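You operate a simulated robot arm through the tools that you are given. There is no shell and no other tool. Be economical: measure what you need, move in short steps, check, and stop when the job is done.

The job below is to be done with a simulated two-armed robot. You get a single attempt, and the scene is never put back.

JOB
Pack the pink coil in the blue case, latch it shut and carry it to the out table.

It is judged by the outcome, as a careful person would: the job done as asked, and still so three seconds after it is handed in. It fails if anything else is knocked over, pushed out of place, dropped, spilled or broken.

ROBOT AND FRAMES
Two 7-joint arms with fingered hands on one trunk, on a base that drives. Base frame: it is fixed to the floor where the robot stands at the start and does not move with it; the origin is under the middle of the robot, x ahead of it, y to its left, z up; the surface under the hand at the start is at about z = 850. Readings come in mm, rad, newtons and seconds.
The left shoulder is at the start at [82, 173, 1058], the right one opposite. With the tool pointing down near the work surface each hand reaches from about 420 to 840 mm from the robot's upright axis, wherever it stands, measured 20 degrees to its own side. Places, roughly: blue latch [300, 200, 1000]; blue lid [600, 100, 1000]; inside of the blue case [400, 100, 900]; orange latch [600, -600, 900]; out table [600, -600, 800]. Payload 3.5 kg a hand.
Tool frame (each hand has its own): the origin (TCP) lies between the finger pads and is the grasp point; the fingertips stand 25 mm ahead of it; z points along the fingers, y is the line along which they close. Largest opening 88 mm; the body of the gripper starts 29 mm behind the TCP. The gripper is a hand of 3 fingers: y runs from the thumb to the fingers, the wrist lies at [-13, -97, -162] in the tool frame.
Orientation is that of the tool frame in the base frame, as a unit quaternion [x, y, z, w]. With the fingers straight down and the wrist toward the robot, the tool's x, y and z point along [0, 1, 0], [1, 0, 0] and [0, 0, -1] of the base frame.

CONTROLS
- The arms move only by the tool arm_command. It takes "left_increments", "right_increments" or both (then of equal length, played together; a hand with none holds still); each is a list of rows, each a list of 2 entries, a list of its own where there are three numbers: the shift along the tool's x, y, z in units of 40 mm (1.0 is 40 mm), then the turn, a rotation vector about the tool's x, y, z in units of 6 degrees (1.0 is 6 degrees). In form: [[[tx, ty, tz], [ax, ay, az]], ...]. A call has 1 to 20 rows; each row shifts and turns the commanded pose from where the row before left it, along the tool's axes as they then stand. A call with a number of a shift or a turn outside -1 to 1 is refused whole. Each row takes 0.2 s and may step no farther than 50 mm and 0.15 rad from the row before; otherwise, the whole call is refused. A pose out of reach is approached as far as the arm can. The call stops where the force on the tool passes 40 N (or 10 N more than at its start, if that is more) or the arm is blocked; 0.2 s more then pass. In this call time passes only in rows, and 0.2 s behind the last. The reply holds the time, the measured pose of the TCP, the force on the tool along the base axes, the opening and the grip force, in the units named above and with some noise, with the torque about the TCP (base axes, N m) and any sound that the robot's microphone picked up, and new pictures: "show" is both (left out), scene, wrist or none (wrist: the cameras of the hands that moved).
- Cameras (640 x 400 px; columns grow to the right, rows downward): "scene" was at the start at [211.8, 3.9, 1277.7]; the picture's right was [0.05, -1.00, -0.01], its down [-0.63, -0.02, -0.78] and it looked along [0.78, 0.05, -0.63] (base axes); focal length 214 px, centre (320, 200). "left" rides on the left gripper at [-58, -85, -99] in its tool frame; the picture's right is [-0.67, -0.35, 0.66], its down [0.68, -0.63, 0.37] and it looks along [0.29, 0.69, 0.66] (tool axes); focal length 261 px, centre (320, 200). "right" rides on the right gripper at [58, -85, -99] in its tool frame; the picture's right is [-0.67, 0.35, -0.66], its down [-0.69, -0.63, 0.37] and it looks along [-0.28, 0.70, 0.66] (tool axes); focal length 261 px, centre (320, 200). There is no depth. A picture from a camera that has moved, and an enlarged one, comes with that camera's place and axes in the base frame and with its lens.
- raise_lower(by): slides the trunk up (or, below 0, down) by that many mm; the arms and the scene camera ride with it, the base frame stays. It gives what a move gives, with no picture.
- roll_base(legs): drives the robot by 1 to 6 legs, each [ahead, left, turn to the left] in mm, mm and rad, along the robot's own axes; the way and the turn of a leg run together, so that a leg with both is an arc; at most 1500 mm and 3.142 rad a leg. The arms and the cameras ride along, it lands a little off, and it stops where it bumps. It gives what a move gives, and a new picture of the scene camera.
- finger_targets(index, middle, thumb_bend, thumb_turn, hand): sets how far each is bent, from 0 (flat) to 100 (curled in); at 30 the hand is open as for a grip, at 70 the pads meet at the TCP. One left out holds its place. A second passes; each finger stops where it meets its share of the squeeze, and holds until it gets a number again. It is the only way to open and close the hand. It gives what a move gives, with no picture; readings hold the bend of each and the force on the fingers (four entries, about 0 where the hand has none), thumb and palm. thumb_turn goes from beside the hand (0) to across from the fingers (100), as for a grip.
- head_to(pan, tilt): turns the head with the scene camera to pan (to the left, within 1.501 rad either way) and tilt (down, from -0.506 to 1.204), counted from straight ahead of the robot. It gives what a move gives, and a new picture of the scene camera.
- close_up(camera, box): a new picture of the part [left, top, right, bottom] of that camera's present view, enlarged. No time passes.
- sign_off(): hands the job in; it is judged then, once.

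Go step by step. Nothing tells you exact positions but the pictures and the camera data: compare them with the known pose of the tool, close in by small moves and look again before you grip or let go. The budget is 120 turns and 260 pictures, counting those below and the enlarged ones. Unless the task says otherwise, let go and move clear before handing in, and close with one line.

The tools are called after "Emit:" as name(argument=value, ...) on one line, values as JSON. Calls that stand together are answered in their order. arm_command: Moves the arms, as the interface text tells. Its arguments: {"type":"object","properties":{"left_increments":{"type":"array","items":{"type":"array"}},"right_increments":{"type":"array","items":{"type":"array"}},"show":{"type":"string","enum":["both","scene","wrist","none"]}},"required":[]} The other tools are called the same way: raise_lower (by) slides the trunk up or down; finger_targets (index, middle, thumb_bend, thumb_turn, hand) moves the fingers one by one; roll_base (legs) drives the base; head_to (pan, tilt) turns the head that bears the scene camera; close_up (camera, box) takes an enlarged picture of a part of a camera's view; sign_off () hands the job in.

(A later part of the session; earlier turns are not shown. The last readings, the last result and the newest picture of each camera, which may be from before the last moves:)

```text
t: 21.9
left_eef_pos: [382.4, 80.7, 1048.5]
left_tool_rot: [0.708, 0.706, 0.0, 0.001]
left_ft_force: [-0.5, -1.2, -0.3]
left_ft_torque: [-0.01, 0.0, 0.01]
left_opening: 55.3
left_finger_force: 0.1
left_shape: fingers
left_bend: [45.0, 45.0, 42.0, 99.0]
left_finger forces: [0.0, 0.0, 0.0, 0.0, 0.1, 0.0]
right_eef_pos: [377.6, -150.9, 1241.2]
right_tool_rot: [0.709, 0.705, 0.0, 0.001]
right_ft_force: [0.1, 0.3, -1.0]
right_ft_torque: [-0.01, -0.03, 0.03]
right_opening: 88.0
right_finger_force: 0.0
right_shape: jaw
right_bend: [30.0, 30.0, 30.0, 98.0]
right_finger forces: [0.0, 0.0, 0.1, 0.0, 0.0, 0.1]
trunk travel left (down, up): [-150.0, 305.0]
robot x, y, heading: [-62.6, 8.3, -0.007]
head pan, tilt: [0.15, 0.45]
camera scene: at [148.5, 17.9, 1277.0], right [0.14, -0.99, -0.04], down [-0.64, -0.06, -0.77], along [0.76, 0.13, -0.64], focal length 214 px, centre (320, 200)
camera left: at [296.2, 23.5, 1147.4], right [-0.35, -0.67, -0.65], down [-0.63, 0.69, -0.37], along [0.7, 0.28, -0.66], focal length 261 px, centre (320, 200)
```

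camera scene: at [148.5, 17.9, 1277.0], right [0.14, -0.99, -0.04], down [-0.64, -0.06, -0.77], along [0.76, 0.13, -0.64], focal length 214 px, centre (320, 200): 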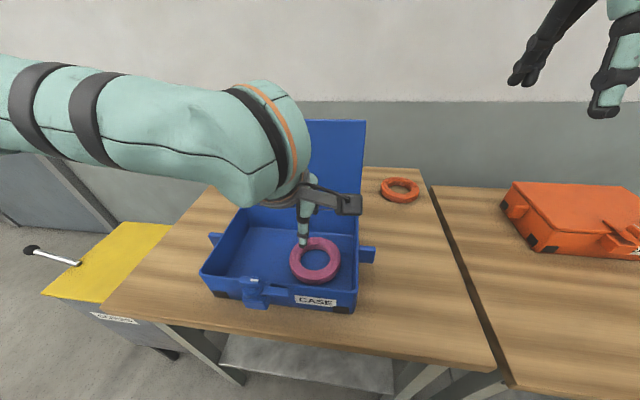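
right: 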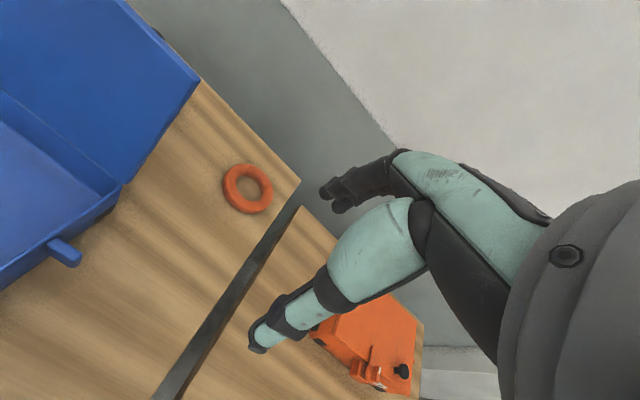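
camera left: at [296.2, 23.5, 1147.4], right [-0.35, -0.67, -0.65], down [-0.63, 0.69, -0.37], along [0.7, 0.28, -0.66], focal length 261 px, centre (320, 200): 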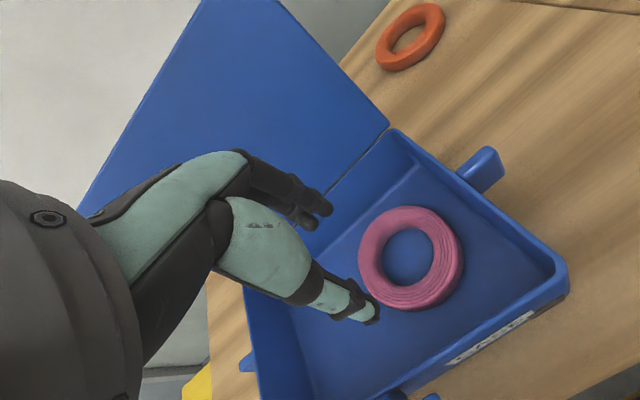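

The coil lies flat in the case. The lid's top edge is near x 569, z 1130; I'll bring the left hand up over it to hook the fingers behind.

Emit:
arm_command(left_increments=[[[0.5, 0, -0.9], [0, 0, 0]], [[0.5, 0, -0.9], [0, 0, 0]], [[0.5, 0, -0.9], [0, 0, 0]], [[0.5, 0, -0.9], [0, 0, 0]], [[0.5, 0, -0.9], [0, 0, 0]], [[0, 0.9, 0], [0, 0, 0]], [[0, 0.9, 0], [0, 0, 0]], [[0, 0.9, 0], [0, 0, 0]], [[0, 0.9, 0], [0, 0, 0]], [[0, 0.95, 0], [0, 0, 0]]], show="none")

Emit:
finger_targets(hand="left", index=30, middle=30, thumb_bend=30)

Emit:
head_to(pan=0.2, tilt=0.45)

Emit:
close_up(camera="left", box=[0, 0, 640, 400])

```text
t: 24.1
left_eef_pos: [570.6, 181.8, 1226.8]
left_tool_rot: [0.708, 0.706, -0.001, -0.001]
left_ft_force: [-0.5, 0.8, -0.6]
left_ft_torque: [0.02, 0.02, -0.04]
left_opening: 55.5
left_finger_force: 0.0
left_shape: fingers
left_bend: [45.0, 45.0, 42.0, 99.0]
left_finger forces: [0.0, 0.0, 0.0, 0.0, 0.0, 0.0]
right_eef_pos: [380.0, -150.5, 1241.9]
right_tool_rot: [0.709, 0.705, 0.0, -0.001]
right_ft_force: [0.0, 1.5, 0.5]
right_ft_torque: [-0.04, 0.04, 0.0]
right_opening: 87.9
right_finger_force: 0.0
right_shape: jaw
right_bend: [30.0, 30.0, 30.0, 98.0]
right_finger forces: [0.1, 0.0, 0.0, 0.0, 0.0, 0.1]
trunk travel left (down, up): [-150.0, 305.0]
robot x, y, heading: [-61.1, 4.4, -0.005]
head pan, tilt: [0.15, 0.45]
```

```text
t: 25.1
left_eef_pos: [568.6, 182.2, 1228.1]
left_tool_rot: [0.708, 0.706, 0.0, 0.0]
left_ft_force: [0.0, 0.7, 0.3]
left_ft_torque: [-0.01, -0.03, 0.01]
left_opening: 84.4
left_finger_force: 0.1
left_shape: fingers
left_bend: [30.0, 30.0, 30.0, 98.0]
left_finger forces: [0.0, 0.0, 0.1, 0.0, 0.0, 0.0]
right_eef_pos: [377.6, -150.6, 1241.4]
right_tool_rot: [0.708, 0.706, -0.001, -0.001]
right_ft_force: [-0.4, -0.8, 0.0]
right_ft_torque: [0.04, 0.02, -0.01]
right_opening: 87.4
right_finger_force: 0.1
right_shape: jaw
right_bend: [30.0, 30.0, 30.0, 98.0]
right_finger forces: [0.0, 0.0, 0.0, 0.0, 0.0, 0.1]
trunk travel left (down, up): [-150.0, 305.0]
robot x, y, heading: [-59.0, 7.2, -0.003]
head pan, tilt: [0.15, 0.45]
```

```text
t: 25.7
left_eef_pos: [567.6, 181.7, 1227.2]
left_tool_rot: [0.708, 0.706, 0.001, 0.0]
left_ft_force: [0.8, -0.8, 0.7]
left_ft_torque: [-0.01, 0.01, 0.0]
left_opening: 84.4
left_finger_force: 0.0
left_shape: fingers
left_bend: [30.0, 30.0, 30.0, 98.0]
left_finger forces: [0.0, 0.1, 0.1, 0.0, 0.0, 0.0]
right_eef_pos: [378.0, -150.7, 1242.4]
right_tool_rot: [0.709, 0.706, -0.001, -0.001]
right_ft_force: [0.6, -0.2, 0.7]
right_ft_torque: [0.0, 0.0, -0.01]
right_opening: 87.3
right_finger_force: 0.0
right_shape: jaw
right_bend: [30.0, 30.0, 30.0, 98.0]
right_finger forces: [0.1, 0.0, 0.0, 0.0, 0.0, 0.0]
trunk travel left (down, up): [-150.0, 305.0]
robot x, y, heading: [-57.2, 5.7, -0.0]
head pan, tilt: [0.201, 0.45]
camera scene: at [148.7, 22.7, 1276.9], right [0.19, -0.98, -0.05], down [-0.63, -0.08, -0.77], along [0.75, 0.18, -0.64], focal length 214 px, centre (320, 200)
```

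scene: 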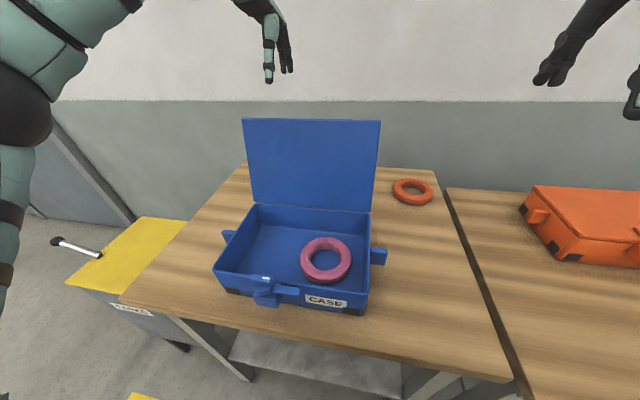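

```text
1.00 times, centred on (320, 200) of left (not enlarged: the box is as wide or as high as the picture)
camera zoom: at [481.8, 124.8, 1326.8], right [-0.35, -0.67, -0.66], down [-0.63, 0.69, -0.37], along [0.7, 0.28, -0.66], focal length 261 px, centre (320, 200)
```

zoom: 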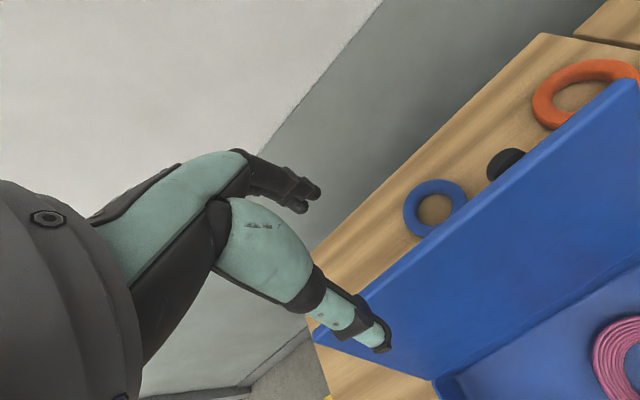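

Lower so the fingers are behind the lid edge and the thumb in front.

Emit:
arm_command(left_increments=[[[0, 0, 0.9], [0, 0, 0]], [[0, 0, 0.9], [0, 0, 0]], [[0, 0, 0.85], [0, 0, 0]]])

```text
t: 26.5
left_eef_pos: [568.2, 181.4, 1120.6]
left_tool_rot: [0.708, 0.706, 0.0, 0.0]
left_ft_force: [0.1, 0.9, -1.3]
left_ft_torque: [0.02, 0.02, 0.03]
left_opening: 84.3
left_finger_force: 0.0
left_shape: fingers
left_bend: [30.0, 30.0, 30.0, 98.0]
left_finger forces: [0.0, 0.1, 0.0, 0.0, 0.0, 0.0]
right_eef_pos: [378.0, -149.7, 1240.3]
right_tool_rot: [0.708, 0.706, -0.001, -0.001]
right_ft_force: [0.0, -0.3, 1.2]
right_ft_torque: [0.02, 0.0, 0.01]
right_opening: 87.5
right_finger_force: 0.1
right_shape: jaw
right_bend: [30.0, 30.0, 30.0, 98.0]
right_finger forces: [0.1, 0.0, 0.0, 0.1, 0.1, 0.0]
trunk travel left (down, up): [-150.0, 305.0]
robot x, y, heading: [-61.1, 7.7, -0.005]
head pan, tilt: [0.201, 0.45]
camera scene: at [149.1, 23.2, 1276.8], right [0.19, -0.98, -0.05], down [-0.63, -0.08, -0.77], along [0.75, 0.18, -0.64], focal length 214 px, centre (320, 200)
camera left: at [482.1, 124.3, 1219.8], right [-0.35, -0.67, -0.65], down [-0.63, 0.69, -0.37], along [0.7, 0.28, -0.66], focal length 261 px, centre (320, 200)
```

scene: 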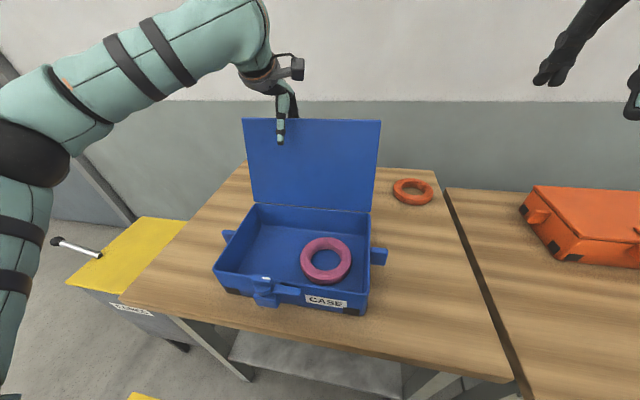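
left: 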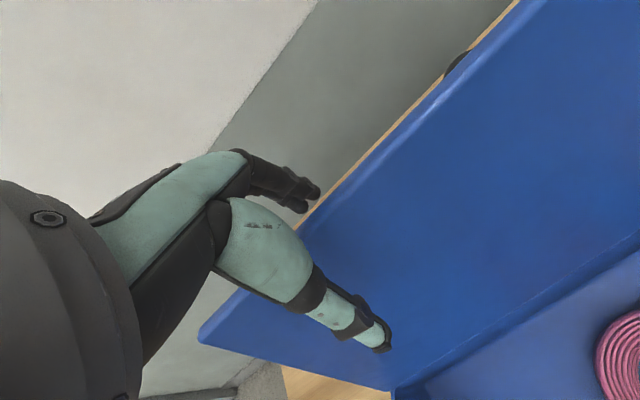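

Straddled correctly. I'll narrow the gap a bit and pull the lid toward me in small steps.

Emit:
finger_targets(hand="left", index=48, middle=48, thumb_bend=46)

Emit:
arm_command(left_increments=[[[0, -0.5, 0], [0, 0, 0]], [[0, -0.5, 0], [0, 0, 0]], [[0, -0.5, 0], [0, 0, 0]]])

```text
t: 27.5
left_eef_pos: [568.2, 180.9, 1121.3]
left_tool_rot: [0.709, 0.705, 0.0, 0.0]
left_ft_force: [0.4, 1.0, 0.5]
left_ft_torque: [0.02, -0.01, 0.02]
left_opening: 48.6
left_finger_force: 0.1
left_shape: fingers
left_bend: [48.0, 48.0, 46.0, 99.0]
left_finger forces: [0.1, 0.0, 0.0, 0.0, 0.1, 0.0]
right_eef_pos: [376.8, -150.3, 1241.3]
right_tool_rot: [0.709, 0.705, 0.0, 0.0]
right_ft_force: [0.3, 0.1, 0.5]
right_ft_torque: [-0.03, 0.01, -0.01]
right_opening: 87.6
right_finger_force: 0.0
right_shape: jaw
right_bend: [30.0, 30.0, 30.0, 98.0]
right_finger forces: [0.0, 0.1, 0.0, 0.0, 0.0, 0.0]
trunk travel left (down, up): [-150.0, 305.0]
robot x, y, heading: [-59.9, 8.0, -0.01]
head pan, tilt: [0.201, 0.45]
```

```text
t: 28.3
left_eef_pos: [507.6, 182.0, 1121.6]
left_tool_rot: [0.708, 0.706, -0.001, 0.0]
left_ft_force: [-0.4, -0.3, -0.6]
left_ft_torque: [0.01, 0.01, 0.0]
left_opening: 48.6
left_finger_force: 0.2
left_shape: fingers
left_bend: [48.0, 48.0, 46.0, 99.0]
left_finger forces: [0.0, 0.0, 0.2, 0.1, 0.0, 0.0]
right_eef_pos: [377.1, -149.7, 1242.4]
right_tool_rot: [0.708, 0.706, 0.0, 0.0]
right_ft_force: [0.8, -0.1, 0.0]
right_ft_torque: [0.03, 0.01, -0.02]
right_opening: 88.0
right_finger_force: 0.1
right_shape: jaw
right_bend: [30.0, 30.0, 30.0, 98.0]
right_finger forces: [0.1, 0.0, 0.1, 0.0, 0.0, 0.0]
trunk travel left (down, up): [-150.0, 305.0]
robot x, y, heading: [-64.2, 6.8, -0.004]
head pan, tilt: [0.201, 0.45]
camera scene: at [148.1, 22.9, 1277.1], right [0.19, -0.98, -0.05], down [-0.63, -0.08, -0.77], along [0.75, 0.18, -0.64], focal length 214 px, centre (320, 200)
camera left: at [420.7, 124.4, 1220.0], right [-0.35, -0.67, -0.66], down [-0.63, 0.69, -0.37], along [0.7, 0.28, -0.66], focal length 261 px, centre (320, 200)
```

scene: 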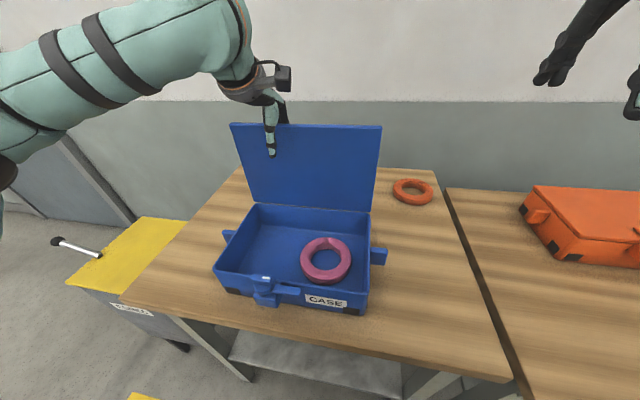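
left: 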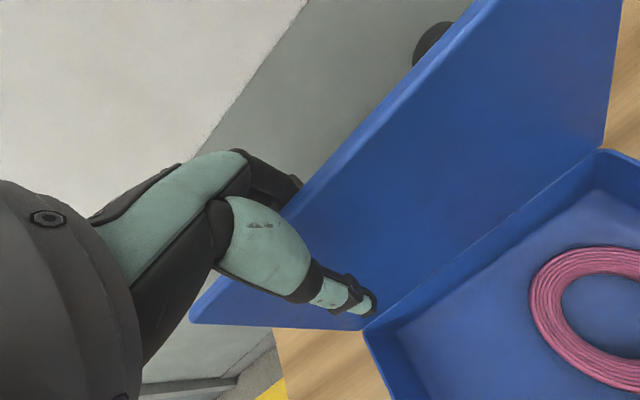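

The lid moves easily. Continuing past vertical gently.

Emit:
arm_command(left_increments=[[[0, -0.4, 0], [0, 0, 0]], [[0, -0.4, 0], [0, 0, 0]], [[0, -0.4, 0], [0, 0, 0]]], show="scene")

Emit:
arm_command(left_increments=[[[0, -0.4, 0.1], [0, 0, 0]], [[0, -0.4, 0.1], [0, 0, 0]]])

```text
t: 29.1
left_eef_pos: [459.9, 180.7, 1120.8]
left_tool_rot: [0.708, 0.706, 0.0, 0.001]
left_ft_force: [-0.3, 0.3, -0.4]
left_ft_torque: [0.03, 0.01, 0.0]
left_opening: 49.3
left_finger_force: 0.2
left_shape: fingers
left_bend: [48.0, 48.0, 45.0, 99.0]
left_finger forces: [0.0, 0.0, 0.0, 0.0, 0.5, 0.0]
right_eef_pos: [377.6, -150.0, 1242.2]
right_tool_rot: [0.709, 0.706, 0.0, 0.0]
right_ft_force: [-0.5, 0.2, -0.5]
right_ft_torque: [0.03, -0.02, -0.02]
right_opening: 87.6
right_finger_force: 0.1
right_shape: jaw
right_bend: [30.0, 30.0, 30.0, 98.0]
right_finger forces: [0.0, 0.0, 0.0, 0.1, 0.0, 0.1]
trunk travel left (down, up): [-150.0, 305.0]
robot x, y, heading: [-60.7, 8.0, -0.003]
head pan, tilt: [0.201, 0.45]
camera scene: at [148.2, 22.8, 1277.0], right [0.19, -0.98, -0.05], down [-0.63, -0.08, -0.77], along [0.75, 0.18, -0.64], focal length 214 px, centre (320, 200)
```

scene: 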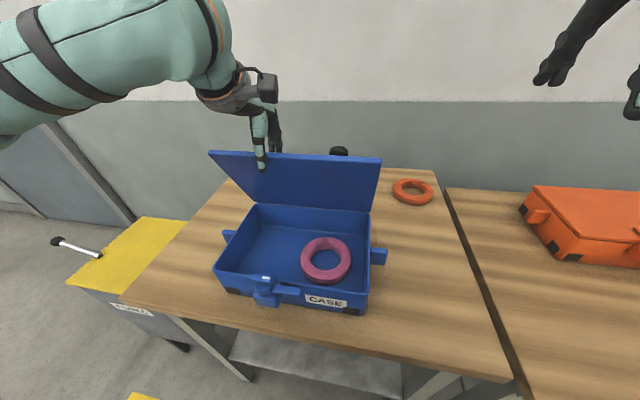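

```text
t: 29.7
left_eef_pos: [426.7, 182.3, 1113.6]
left_tool_rot: [0.709, 0.706, -0.001, 0.0]
left_ft_force: [0.2, 0.4, -0.6]
left_ft_torque: [0.0, -0.02, 0.01]
left_opening: 49.3
left_finger_force: 0.1
left_shape: fingers
left_bend: [48.0, 48.0, 46.0, 99.0]
left_finger forces: [0.0, 0.0, 0.0, 0.1, 0.4, 0.1]
right_eef_pos: [377.6, -150.0, 1242.2]
right_tool_rot: [0.709, 0.706, 0.0, 0.0]
right_ft_force: [-0.9, 0.7, -0.5]
right_ft_torque: [0.04, -0.01, 0.04]
right_opening: 87.7
right_finger_force: 0.0
right_shape: jaw
right_bend: [30.0, 30.0, 30.0, 98.0]
right_finger forces: [0.1, 0.1, 0.0, 0.0, 0.1, 0.1]
trunk travel left (down, up): [-150.0, 305.0]
robot x, y, heading: [-62.4, 7.3, -0.004]
head pan, tilt: [0.201, 0.45]
camera scene: at [148.0, 22.9, 1277.1], right [0.19, -0.98, -0.05], down [-0.63, -0.08, -0.77], along [0.75, 0.18, -0.64], focal length 214 px, centre (320, 200)
camera left: at [340.7, 124.8, 1213.1], right [-0.35, -0.67, -0.65], down [-0.63, 0.69, -0.37], along [0.7, 0.28, -0.66], focal length 261 px, centre (320, 200)
```

scene: 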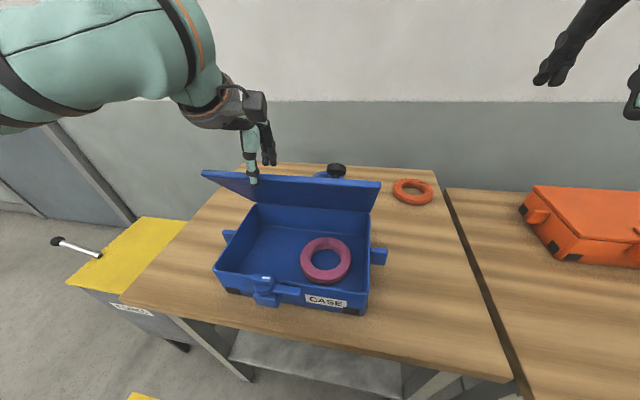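
left: 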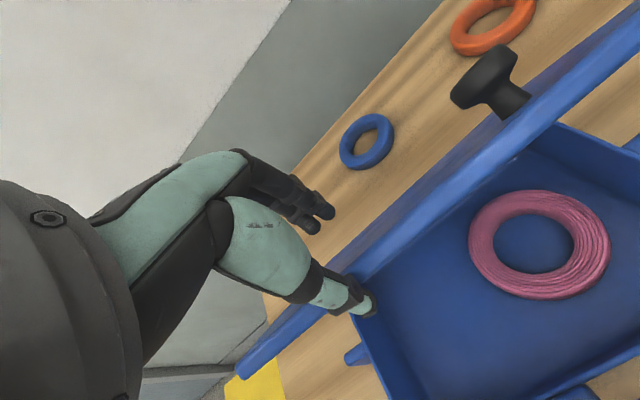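

The lid now rests on my thumb past vertical. Lowering it along its arc.

Emit:
arm_command(left_increments=[[[0, -0.46, 0.4], [0, 0, 0]], [[0, -0.44, 0.5], [0, 0, 0]], [[0, -0.42, 0.6], [0, 0, 0]], [[0, -0.4, 0.6], [0, 0, 0]]])

```text
t: 30.7
left_eef_pos: [358.5, 182.3, 1027.5]
left_tool_rot: [0.709, 0.706, -0.001, 0.001]
left_ft_force: [0.1, 1.0, -0.5]
left_ft_torque: [-0.02, 0.0, 0.0]
left_opening: 48.6
left_finger_force: 0.1
left_shape: fingers
left_bend: [48.0, 48.0, 46.0, 99.0]
left_finger forces: [0.0, 0.0, 0.0, 0.0, 0.0, 0.0]
right_eef_pos: [378.6, -149.5, 1242.5]
right_tool_rot: [0.708, 0.706, 0.001, 0.0]
right_ft_force: [0.4, -0.5, 0.1]
right_ft_torque: [0.02, -0.04, 0.03]
right_opening: 87.7
right_finger_force: 0.1
right_shape: jaw
right_bend: [30.0, 30.0, 30.0, 98.0]
right_finger forces: [0.0, 0.1, 0.0, 0.1, 0.1, 0.0]
trunk travel left (down, up): [-150.0, 305.0]
robot x, y, heading: [-59.6, 8.0, -0.007]
head pan, tilt: [0.201, 0.45]
camera scene: at [148.5, 23.0, 1277.0], right [0.19, -0.98, -0.05], down [-0.63, -0.08, -0.77], along [0.75, 0.18, -0.64], focal length 214 px, centre (320, 200)
camera left: at [272.2, 125.9, 1126.6], right [-0.35, -0.67, -0.65], down [-0.63, 0.69, -0.37], along [0.7, 0.28, -0.66], focal length 261 px, centre (320, 200)
```

scene: 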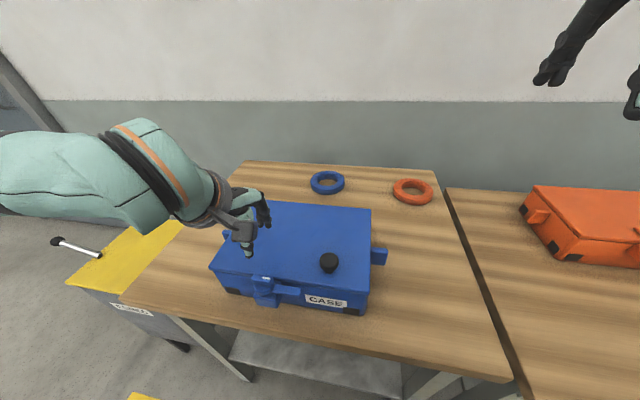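
left: 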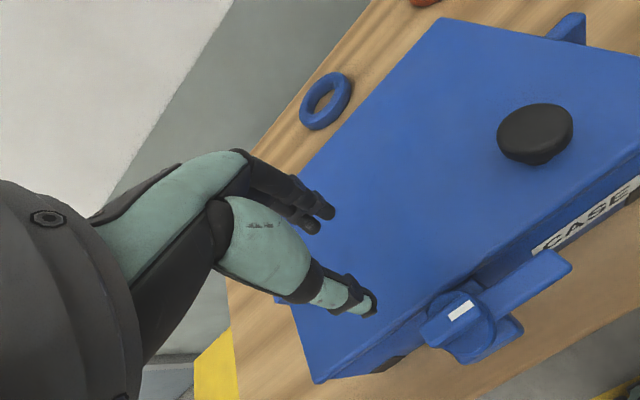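

The lid is down and the hand is above it. I'll raise, back the base away for reach, and look closely at the latch and lid seam.

Emit:
arm_command(left_increments=[[[0, 0, -0.9], [0, 0, 0]], [[0, 0, -0.9], [0, 0, 0]], [[0, 0, -0.9], [0, 0, 0]]], show="none")

Emit:
roll_base(legs=[[-110, 0, 0]])

Emit:
finger_targets(hand="left", index=70, middle=70, thumb_bend=70)

Emit:
close_up(camera="left", box=[240, 0, 640, 400])

Emit:
close_up(camera="scene", box=[200, 180, 440, 330])

```text
t: 31.5
left_eef_pos: [360.7, 182.1, 1136.7]
left_tool_rot: [0.708, 0.706, 0.0, -0.001]
left_ft_force: [0.2, -0.4, 0.4]
left_ft_torque: [-0.04, 0.01, 0.02]
left_opening: 48.3
left_finger_force: 0.1
left_shape: fingers
left_bend: [48.0, 48.0, 46.0, 99.0]
left_finger forces: [0.0, 0.1, 0.0, 0.0, 0.0, 0.0]
right_eef_pos: [377.8, -150.9, 1242.3]
right_tool_rot: [0.709, 0.706, 0.001, 0.0]
right_ft_force: [-0.5, 0.3, -0.5]
right_ft_torque: [0.0, 0.02, 0.0]
right_opening: 87.6
right_finger_force: 0.1
right_shape: jaw
right_bend: [30.0, 30.0, 30.0, 98.0]
right_finger forces: [0.0, 0.1, 0.1, 0.0, 0.1, 0.0]
trunk travel left (down, up): [-150.0, 305.0]
robot x, y, heading: [-61.1, 4.7, -0.008]
head pan, tilt: [0.201, 0.45]
```

```text
t: 32.7
left_eef_pos: [251.1, 182.8, 1135.6]
left_tool_rot: [0.709, 0.705, 0.0, 0.001]
left_ft_force: [0.7, 0.1, 0.2]
left_ft_torque: [0.0, 0.0, 0.01]
left_opening: 48.3
left_finger_force: 0.0
left_shape: fingers
left_bend: [48.0, 48.0, 46.0, 99.0]
left_finger forces: [0.0, 0.1, 0.0, 0.0, 0.1, 0.1]
right_eef_pos: [268.6, -150.1, 1241.8]
right_tool_rot: [0.709, 0.705, 0.0, -0.001]
right_ft_force: [0.2, 0.6, -0.4]
right_ft_torque: [0.04, 0.03, -0.03]
right_opening: 87.8
right_finger_force: 0.0
right_shape: jaw
right_bend: [30.0, 30.0, 30.0, 98.0]
right_finger forces: [0.0, 0.0, 0.1, 0.0, 0.0, 0.0]
trunk travel left (down, up): [-150.0, 305.0]
robot x, y, heading: [-171.0, 9.5, -0.009]
head pan, tilt: [0.201, 0.45]
camera scene: at [38.8, 23.3, 1276.7], right [0.19, -0.98, -0.05], down [-0.63, -0.08, -0.77], along [0.75, 0.18, -0.64], focal length 214 px, centre (320, 200)
```

scene: 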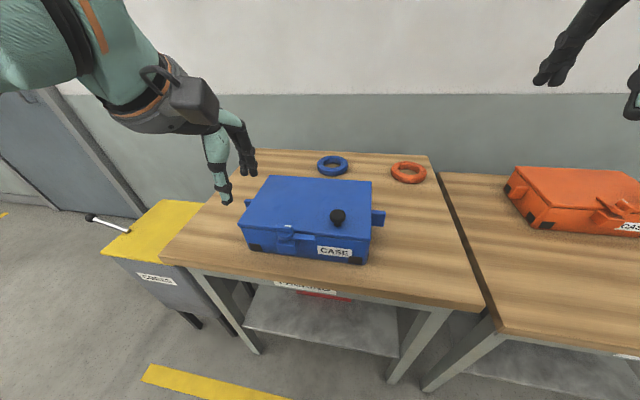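

```text
t: 33.7
left_eef_pos: [250.4, 183.8, 1135.9]
left_tool_rot: [0.709, 0.705, 0.0, 0.0]
left_ft_force: [-0.3, 0.8, -0.2]
left_ft_torque: [-0.02, -0.01, 0.01]
left_opening: 0.0
left_finger_force: 0.1
left_shape: fingers
left_bend: [70.0, 70.0, 70.0, 100.0]
left_finger forces: [0.0, 0.0, 0.1, 0.0, 0.0, 0.1]
right_eef_pos: [267.2, -149.4, 1241.7]
right_tool_rot: [0.709, 0.705, -0.001, -0.002]
right_ft_force: [0.1, 0.0, 0.8]
right_ft_torque: [-0.01, -0.01, 0.0]
right_opening: 87.9
right_finger_force: 0.1
right_shape: jaw
right_bend: [30.0, 30.0, 30.0, 98.0]
right_finger forces: [0.0, 0.1, 0.1, 0.0, 0.1, 0.1]
trunk travel left (down, up): [-150.0, 305.0]
robot x, y, heading: [-170.2, 9.9, -0.002]
head pan, tilt: [0.201, 0.45]
```

```text
1.00 times, centred on (440, 200) of left (not enlarged: the box is as wide or as high as the picture)
camera zoom: at [164.3, 126.4, 1234.9], right [-0.35, -0.67, -0.66], down [-0.63, 0.69, -0.37], along [0.7, 0.28, -0.66], focal length 261 px, centre (200, 200)
```

zoom: 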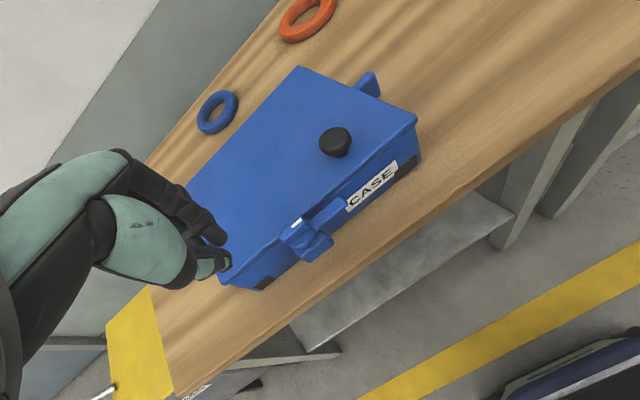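

```text
2.67 times, centred on (320, 255) of scene
camera zoom: at [38.7, 23.3, 1276.9], right [0.19, -0.98, -0.05], down [-0.63, -0.08, -0.77], along [0.75, 0.18, -0.64], focal length 572 px, centre (320, 53)
```

zoom: 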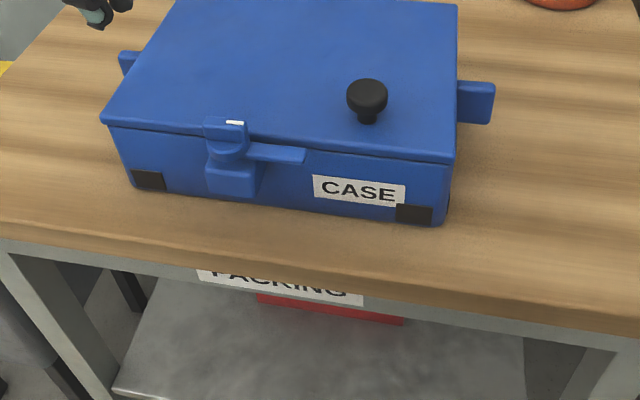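

Lever measured: hub near (300,157), tip near (301,104), top z ≈ 961; lid top ≈ 945. I'll bring the closed fingertips in front of the lever and check.

Emit:
arm_command(left_increments=[[[-0.58, 0.05, 0.6], [0, 0, 0]], [[-0.58, 0.05, 0.9], [0, 0, 0]], [[-0.58, 0.05, 0.9], [0, 0, 0]], [[0, 0, 0.6], [0, 0, 0]]])

Emit:
close_up(camera="scene", box=[220, 180, 380, 280])

```text
t: 34.7
left_eef_pos: [256.8, 114.1, 1015.4]
left_tool_rot: [0.709, 0.705, -0.002, 0.001]
left_ft_force: [0.4, 0.1, 0.3]
left_ft_torque: [0.03, -0.03, -0.04]
left_opening: 0.2
left_finger_force: 0.0
left_shape: fingers
left_bend: [70.0, 70.0, 70.0, 100.0]
left_finger forces: [0.0, 0.1, 0.0, 0.0, 0.1, 0.1]
right_eef_pos: [267.3, -149.3, 1242.1]
right_tool_rot: [0.709, 0.705, 0.0, 0.0]
right_ft_force: [0.3, -0.7, 0.1]
right_ft_torque: [0.0, -0.04, 0.02]
right_opening: 87.6
right_finger_force: 0.1
right_shape: jaw
right_bend: [30.0, 30.0, 30.0, 98.0]
right_finger forces: [0.0, 0.0, 0.0, 0.0, 0.0, 0.1]
trunk travel left (down, up): [-150.0, 305.0]
robot x, y, heading: [-168.1, 9.9, -0.009]
head pan, tilt: [0.201, 0.45]
camera scene: at [38.7, 23.8, 1276.9], right [0.19, -0.98, -0.05], down [-0.63, -0.08, -0.77], along [0.75, 0.18, -0.64], focal length 214 px, centre (320, 200)
camera left: at [170.1, 57.3, 1115.0], right [-0.35, -0.67, -0.65], down [-0.63, 0.69, -0.37], along [0.7, 0.28, -0.66], focal length 261 px, centre (320, 200)
```

scene: 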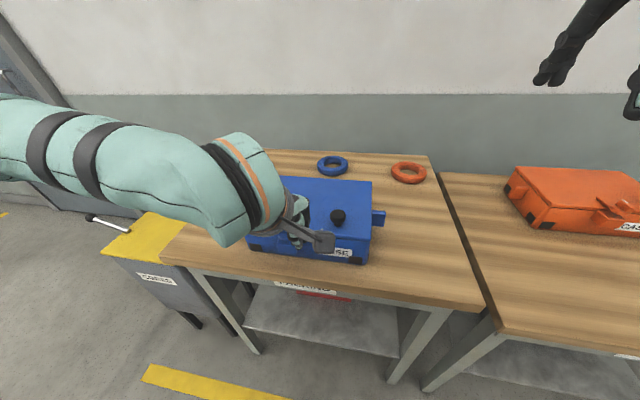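
left: 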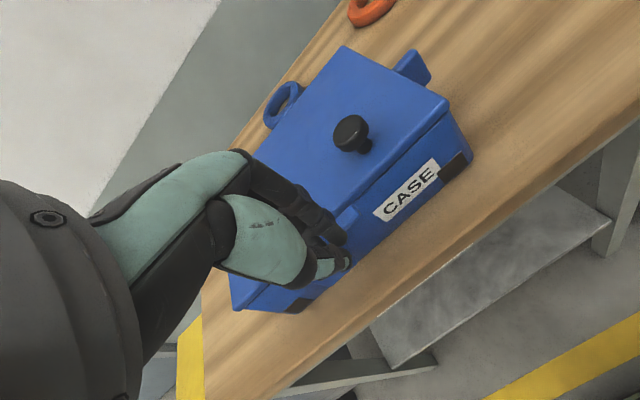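

```text
4.00 times, centred on (300, 230) of scene
camera zoom: at [38.7, 23.8, 1276.9], right [0.19, -0.98, -0.05], down [-0.63, -0.08, -0.77], along [0.75, 0.18, -0.64], focal length 858 px, centre (400, 80)
```

zoom: 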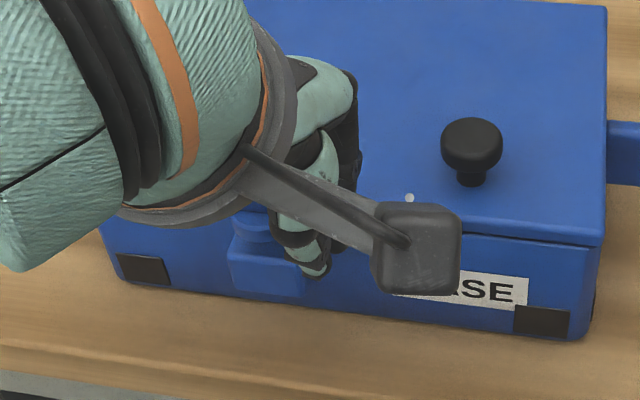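

Lowering to lever height in front of it.

Emit:
arm_command(left_increments=[[[0, 0, 0.5], [0, 0, 0]], [[0, 0, 0.48], [0, 0, 0]]], show="wrist")

Emit:
close_up(camera="left", box=[240, 130, 480, 280])

```text
t: 35.3
left_eef_pos: [257.5, 113.6, 976.1]
left_tool_rot: [0.709, 0.705, -0.001, 0.001]
left_ft_force: [-0.5, 0.0, 0.0]
left_ft_torque: [-0.03, -0.01, -0.03]
left_opening: 0.0
left_finger_force: 0.1
left_shape: fingers
left_bend: [70.0, 70.0, 70.0, 100.0]
left_finger forces: [0.0, 0.0, 0.1, 0.1, 0.1, 0.1]
right_eef_pos: [267.9, -148.4, 1241.3]
right_tool_rot: [0.709, 0.705, 0.0, -0.001]
right_ft_force: [-0.2, -0.3, 0.3]
right_ft_torque: [0.01, 0.01, -0.01]
right_opening: 87.5
right_finger_force: 0.1
right_shape: jaw
right_bend: [30.0, 30.0, 30.0, 98.0]
right_finger forces: [0.0, 0.1, 0.0, 0.1, 0.1, 0.0]
trunk travel left (down, up): [-150.0, 305.0]
robot x, y, heading: [-172.4, 6.0, -0.005]
head pan, tilt: [0.201, 0.45]
camera left: at [170.1, 56.9, 1075.8], right [-0.35, -0.67, -0.66], down [-0.63, 0.69, -0.37], along [0.7, 0.28, -0.66], focal length 261 px, centre (320, 200)
```

left: 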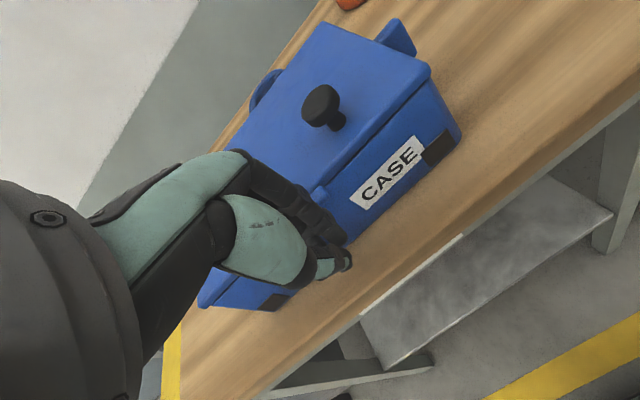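

```text
2.67 times, centred on (360, 205) of left
camera zoom: at [170.1, 56.9, 1075.8], right [-0.35, -0.67, -0.66], down [-0.63, 0.69, -0.37], along [0.7, 0.28, -0.66], focal length 695 px, centre (213, 187)
```

zoom: 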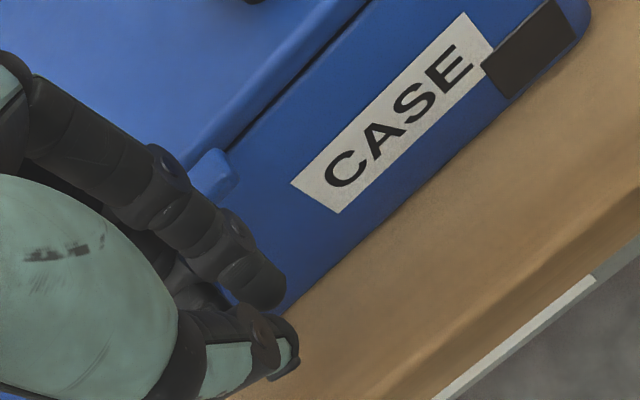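

Emit:
arm_command(left_increments=[[[0, 0.4, 0], [0, 0, 0]], [[0, 0.3, 0], [0, 0, 0]]], show="wrist")

Emit:
arm_command(left_increments=[[[0, 0.3, 0], [0, 0, 0]]], show="wrist")

```text
t: 35.9
left_eef_pos: [285.1, 114.5, 976.5]
left_tool_rot: [0.709, 0.705, 0.0, 0.001]
left_ft_force: [0.4, -0.4, 0.2]
left_ft_torque: [-0.03, 0.01, -0.04]
left_opening: 0.0
left_finger_force: 0.4
left_shape: fingers
left_bend: [70.0, 70.0, 70.0, 100.0]
left_finger forces: [0.1, 0.0, 0.0, 0.0, 0.1, 0.0]
right_eef_pos: [267.8, -150.0, 1241.0]
right_tool_rot: [0.709, 0.705, -0.001, 0.0]
right_ft_force: [0.1, -0.2, 0.4]
right_ft_torque: [0.04, 0.01, 0.0]
right_opening: 87.7
right_finger_force: 0.1
right_shape: jaw
right_bend: [30.0, 30.0, 30.0, 98.0]
right_finger forces: [0.1, 0.0, 0.0, 0.1, 0.0, 0.1]
trunk travel left (down, up): [-150.0, 305.0]
robot x, y, heading: [-168.6, 4.5, -0.005]
head pan, tilt: [0.201, 0.45]
camera left: at [198.1, 56.9, 1075.7], right [-0.35, -0.67, -0.65], down [-0.63, 0.69, -0.37], along [0.7, 0.28, -0.66], focal length 261 px, centre (320, 200)
```

left: 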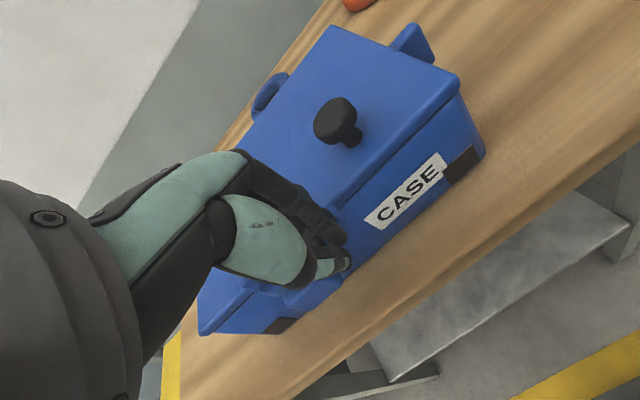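

```text
t: 36.3
left_eef_pos: [297.6, 114.5, 977.5]
left_tool_rot: [0.709, 0.705, -0.001, 0.0]
left_ft_force: [0.5, 0.5, 0.8]
left_ft_torque: [0.0, 0.0, 0.02]
left_opening: 0.0
left_finger_force: 0.7
left_shape: fingers
left_bend: [70.0, 70.0, 70.0, 100.0]
left_finger forces: [0.0, 0.8, 0.1, 0.0, 0.0, 0.0]
right_eef_pos: [269.4, -149.5, 1241.6]
right_tool_rot: [0.71, 0.704, -0.001, -0.001]
right_ft_force: [-0.3, -0.2, -0.3]
right_ft_torque: [0.02, 0.0, 0.02]
right_opening: 87.7
right_finger_force: 0.1
right_shape: jaw
right_bend: [30.0, 30.0, 30.0, 98.0]
right_finger forces: [0.0, 0.1, 0.0, 0.0, 0.1, 0.0]
trunk travel left (down, up): [-150.0, 305.0]
robot x, y, heading: [-168.5, 5.0, -0.003]
head pan, tilt: [0.201, 0.45]
camera left: at [210.9, 56.8, 1075.7], right [-0.35, -0.67, -0.66], down [-0.63, 0.69, -0.37], along [0.7, 0.28, -0.66], focal length 261 px, centre (320, 200)
```

left: 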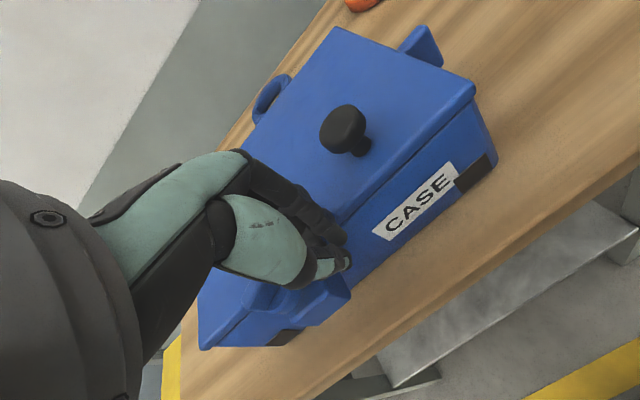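

Emit:
arm_command(left_increments=[[[0, 0.3, 0], [0, 0, 0]], [[0, 0.3, 0], [0, 0, 0]]], show="wrist")

Emit:
close_up(camera="scene", box=[220, 180, 380, 280])

```text
t: 36.9
left_eef_pos: [320.3, 114.0, 977.3]
left_tool_rot: [0.708, 0.706, -0.001, 0.0]
left_ft_force: [-0.3, -0.5, -0.1]
left_ft_torque: [-0.02, 0.0, 0.06]
left_opening: 0.1
left_finger_force: 0.1
left_shape: fingers
left_bend: [70.0, 70.0, 70.0, 100.0]
left_finger forces: [0.1, 0.2, 0.1, 0.1, 0.1, 0.1]
right_eef_pos: [268.0, -150.2, 1240.7]
right_tool_rot: [0.708, 0.706, 0.0, -0.001]
right_ft_force: [0.6, 0.8, -0.2]
right_ft_torque: [0.01, -0.02, -0.02]
right_opening: 87.7
right_finger_force: 0.0
right_shape: jaw
right_bend: [30.0, 30.0, 30.0, 98.0]
right_finger forces: [0.0, 0.0, 0.1, 0.0, 0.1, 0.0]
trunk travel left (down, up): [-150.0, 305.0]
robot x, y, heading: [-169.8, 5.5, -0.004]
head pan, tilt: [0.201, 0.45]
camera left: at [233.9, 56.5, 1075.9], right [-0.35, -0.67, -0.65], down [-0.63, 0.69, -0.37], along [0.7, 0.28, -0.66], focal length 261 px, centre (320, 200)
```

left: 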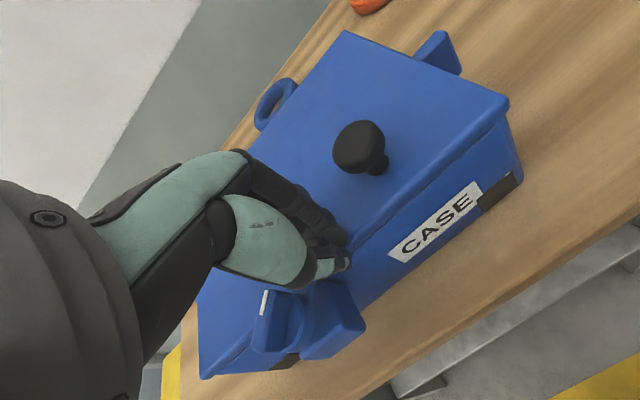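

```text
4.00 times, centred on (300, 230) of scene
camera zoom: at [38.7, 23.3, 1276.9], right [0.19, -0.98, -0.05], down [-0.63, -0.08, -0.77], along [0.75, 0.18, -0.64], focal length 858 px, centre (400, 80)
```

zoom: 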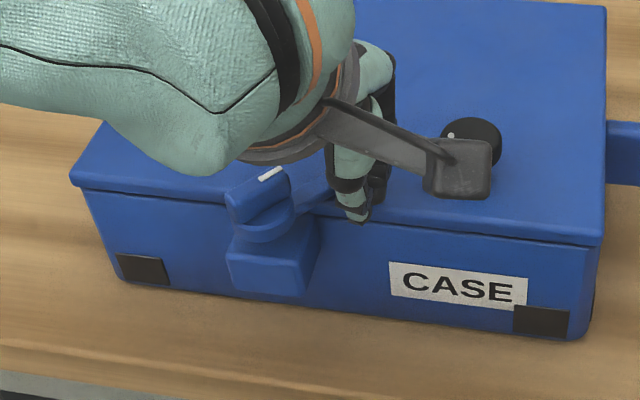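

The lever is turning. Continue inward, then sweep left.

Emit:
arm_command(left_increments=[[[0, 0.35, 0], [0, 0, 0]], [[0.2, 0.1, 0], [0, 0, 0]], [[0.3, 0, 0], [0, 0, 0]]], show="wrist")

Emit:
close_up(camera="scene", box=[220, 180, 380, 280])

```text
t: 37.7
left_eef_pos: [337.0, 133.5, 976.5]
left_tool_rot: [0.709, 0.705, 0.0, -0.001]
left_ft_force: [0.8, -0.1, -0.1]
left_ft_torque: [-0.03, -0.02, 0.03]
left_opening: 0.0
left_finger_force: 0.2
left_shape: fingers
left_bend: [70.0, 70.0, 70.0, 100.0]
left_finger forces: [0.0, 0.2, 0.0, 0.0, 0.1, 0.0]
right_eef_pos: [267.7, -149.2, 1241.9]
right_tool_rot: [0.709, 0.705, 0.0, 0.0]
right_ft_force: [-0.1, 0.2, -0.9]
right_ft_torque: [0.0, -0.04, -0.02]
right_opening: 87.7
right_finger_force: 0.1
right_shape: jaw
right_bend: [30.0, 30.0, 30.0, 98.0]
right_finger forces: [0.0, 0.1, 0.0, 0.1, 0.0, 0.0]
trunk travel left (down, up): [-150.0, 305.0]
robot x, y, heading: [-170.7, 7.6, -0.004]
head pan, tilt: [0.201, 0.45]
camera left: at [251.7, 76.7, 1076.0], right [-0.35, -0.67, -0.66], down [-0.63, 0.69, -0.37], along [0.7, 0.28, -0.66], focal length 261 px, centre (320, 200)
```

left: 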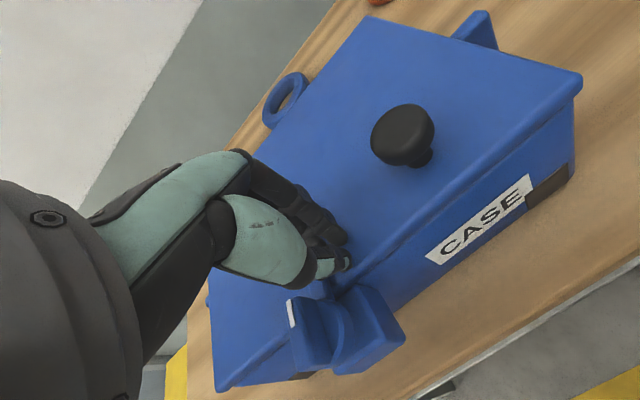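

```text
4.00 times, centred on (300, 230) of scene
camera zoom: at [38.2, 23.7, 1277.0], right [0.19, -0.98, -0.05], down [-0.63, -0.08, -0.77], along [0.75, 0.18, -0.64], focal length 858 px, centre (400, 80)
```

zoom: 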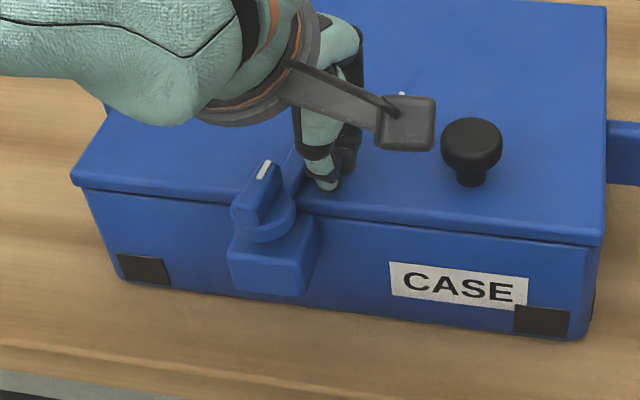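

Nearly there; a bit more to the left until it stops.

Emit:
arm_command(left_increments=[[[0.2, 0.0, 0], [0, 0, 0]], [[0.15, 0, 0], [0, 0, 0]]], show="none")

Emit:
close_up(camera="scene", box=[220, 180, 380, 280])

```text
t: 38.3
left_eef_pos: [338.1, 147.7, 977.4]
left_tool_rot: [0.709, 0.705, 0.0, 0.0]
left_ft_force: [-0.1, -3.0, 0.7]
left_ft_torque: [-0.1, -0.05, -0.04]
left_opening: 0.2
left_finger_force: 1.8
left_shape: fingers
left_bend: [70.0, 70.0, 70.0, 100.0]
left_finger forces: [0.0, 3.0, 0.1, 0.1, 0.0, 0.0]
right_eef_pos: [267.1, -150.4, 1241.4]
right_tool_rot: [0.709, 0.705, -0.001, 0.0]
right_ft_force: [0.3, -1.0, 0.1]
right_ft_torque: [0.02, -0.02, -0.01]
right_opening: 87.5
right_finger_force: 0.1
right_shape: jaw
right_bend: [30.0, 30.0, 30.0, 98.0]
right_finger forces: [0.0, 0.0, 0.0, 0.1, 0.0, 0.1]
trunk travel left (down, up): [-150.0, 305.0]
robot x, y, heading: [-167.5, 5.3, -0.009]
head pan, tilt: [0.201, 0.45]
```

```text
4.00 times, centred on (300, 230) of scene
camera zoom: at [38.3, 23.0, 1277.0], right [0.19, -0.98, -0.05], down [-0.63, -0.08, -0.77], along [0.75, 0.18, -0.64], focal length 858 px, centre (400, 80)
```

zoom: 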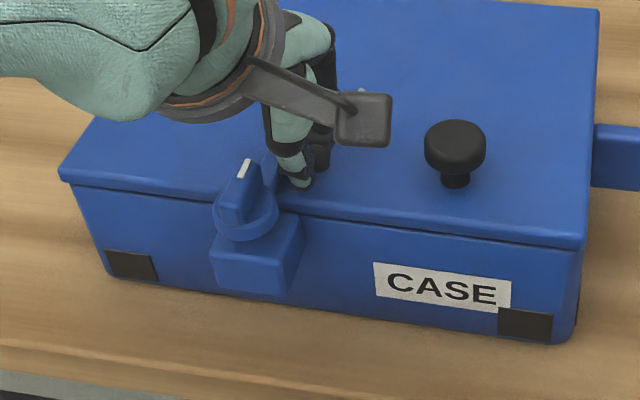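

The lever hit its stop (case nudged a hair). I'll back off and inspect it.

Emit:
arm_command(left_increments=[[[-0.3, 0.0, 0], [0, 0, 0]], [[0, 0, -0.9], [0, 0, 0]], [[0, 0, -0.9], [0, 0, 0]], [[0.9, 0, -0.6], [0, 0, 0]], [[0.9, 0, -0.6], [0, 0, 0]], [[0.9, 0, -0.6], [0, 0, 0]]], show="scene")

Emit:
close_up(camera="scene", box=[220, 170, 400, 280])

Emit:
close_up(camera="left", box=[320, 80, 640, 280])

```text
t: 39.7
left_eef_pos: [338.7, 246.1, 1122.8]
left_tool_rot: [0.709, 0.705, 0.0, 0.001]
left_ft_force: [1.3, 0.1, 0.5]
left_ft_torque: [-0.03, -0.02, -0.01]
left_opening: 0.0
left_finger_force: 0.0
left_shape: fingers
left_bend: [70.0, 70.0, 70.0, 100.0]
left_finger forces: [0.1, 0.1, 0.0, 0.0, 0.1, 0.0]
right_eef_pos: [266.6, -149.9, 1242.3]
right_tool_rot: [0.709, 0.705, 0.0, 0.0]
right_ft_force: [0.7, 0.0, 0.1]
right_ft_torque: [-0.02, -0.02, 0.01]
right_opening: 87.9
right_finger_force: 0.1
right_shape: jaw
right_bend: [30.0, 30.0, 30.0, 98.0]
right_finger forces: [0.0, 0.1, 0.1, 0.0, 0.0, 0.0]
trunk travel left (down, up): [-150.0, 305.0]
robot x, y, heading: [-169.3, 9.6, -0.005]
head pan, tilt: [0.201, 0.45]
camera scene: at [37.9, 23.9, 1277.1], right [0.19, -0.98, -0.05], down [-0.63, -0.08, -0.77], along [0.75, 0.18, -0.64], focal length 214 px, centre (320, 200)
```

scene: 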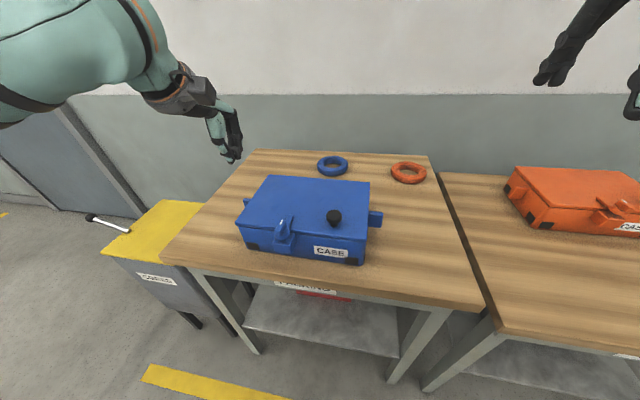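

```text
3.56 times, centred on (310, 225) of scene
camera zoom: at [37.9, 23.9, 1277.1], right [0.19, -0.98, -0.05], down [-0.63, -0.08, -0.77], along [0.75, 0.18, -0.64], focal length 763 px, centre (356, 111)
```

zoom: 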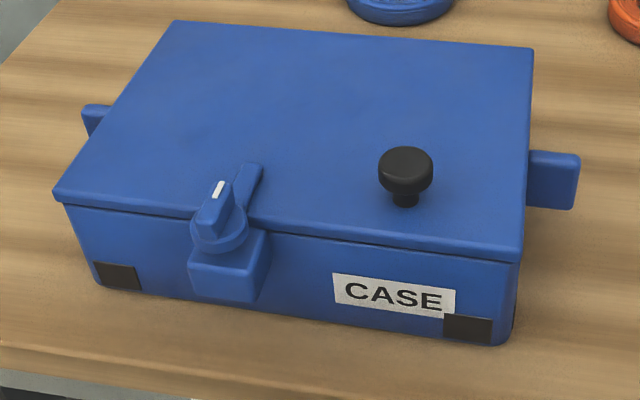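

```text
2.00 times, centred on (480, 180) of left
camera zoom: at [252.0, 189.2, 1220.9], right [-0.35, -0.67, -0.66], down [-0.63, 0.69, -0.37], along [0.7, 0.28, -0.66], focal length 521 px, centre (0, 240)
```

zoom: 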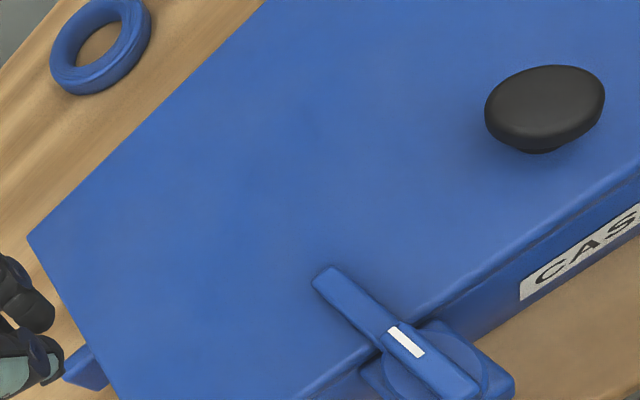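

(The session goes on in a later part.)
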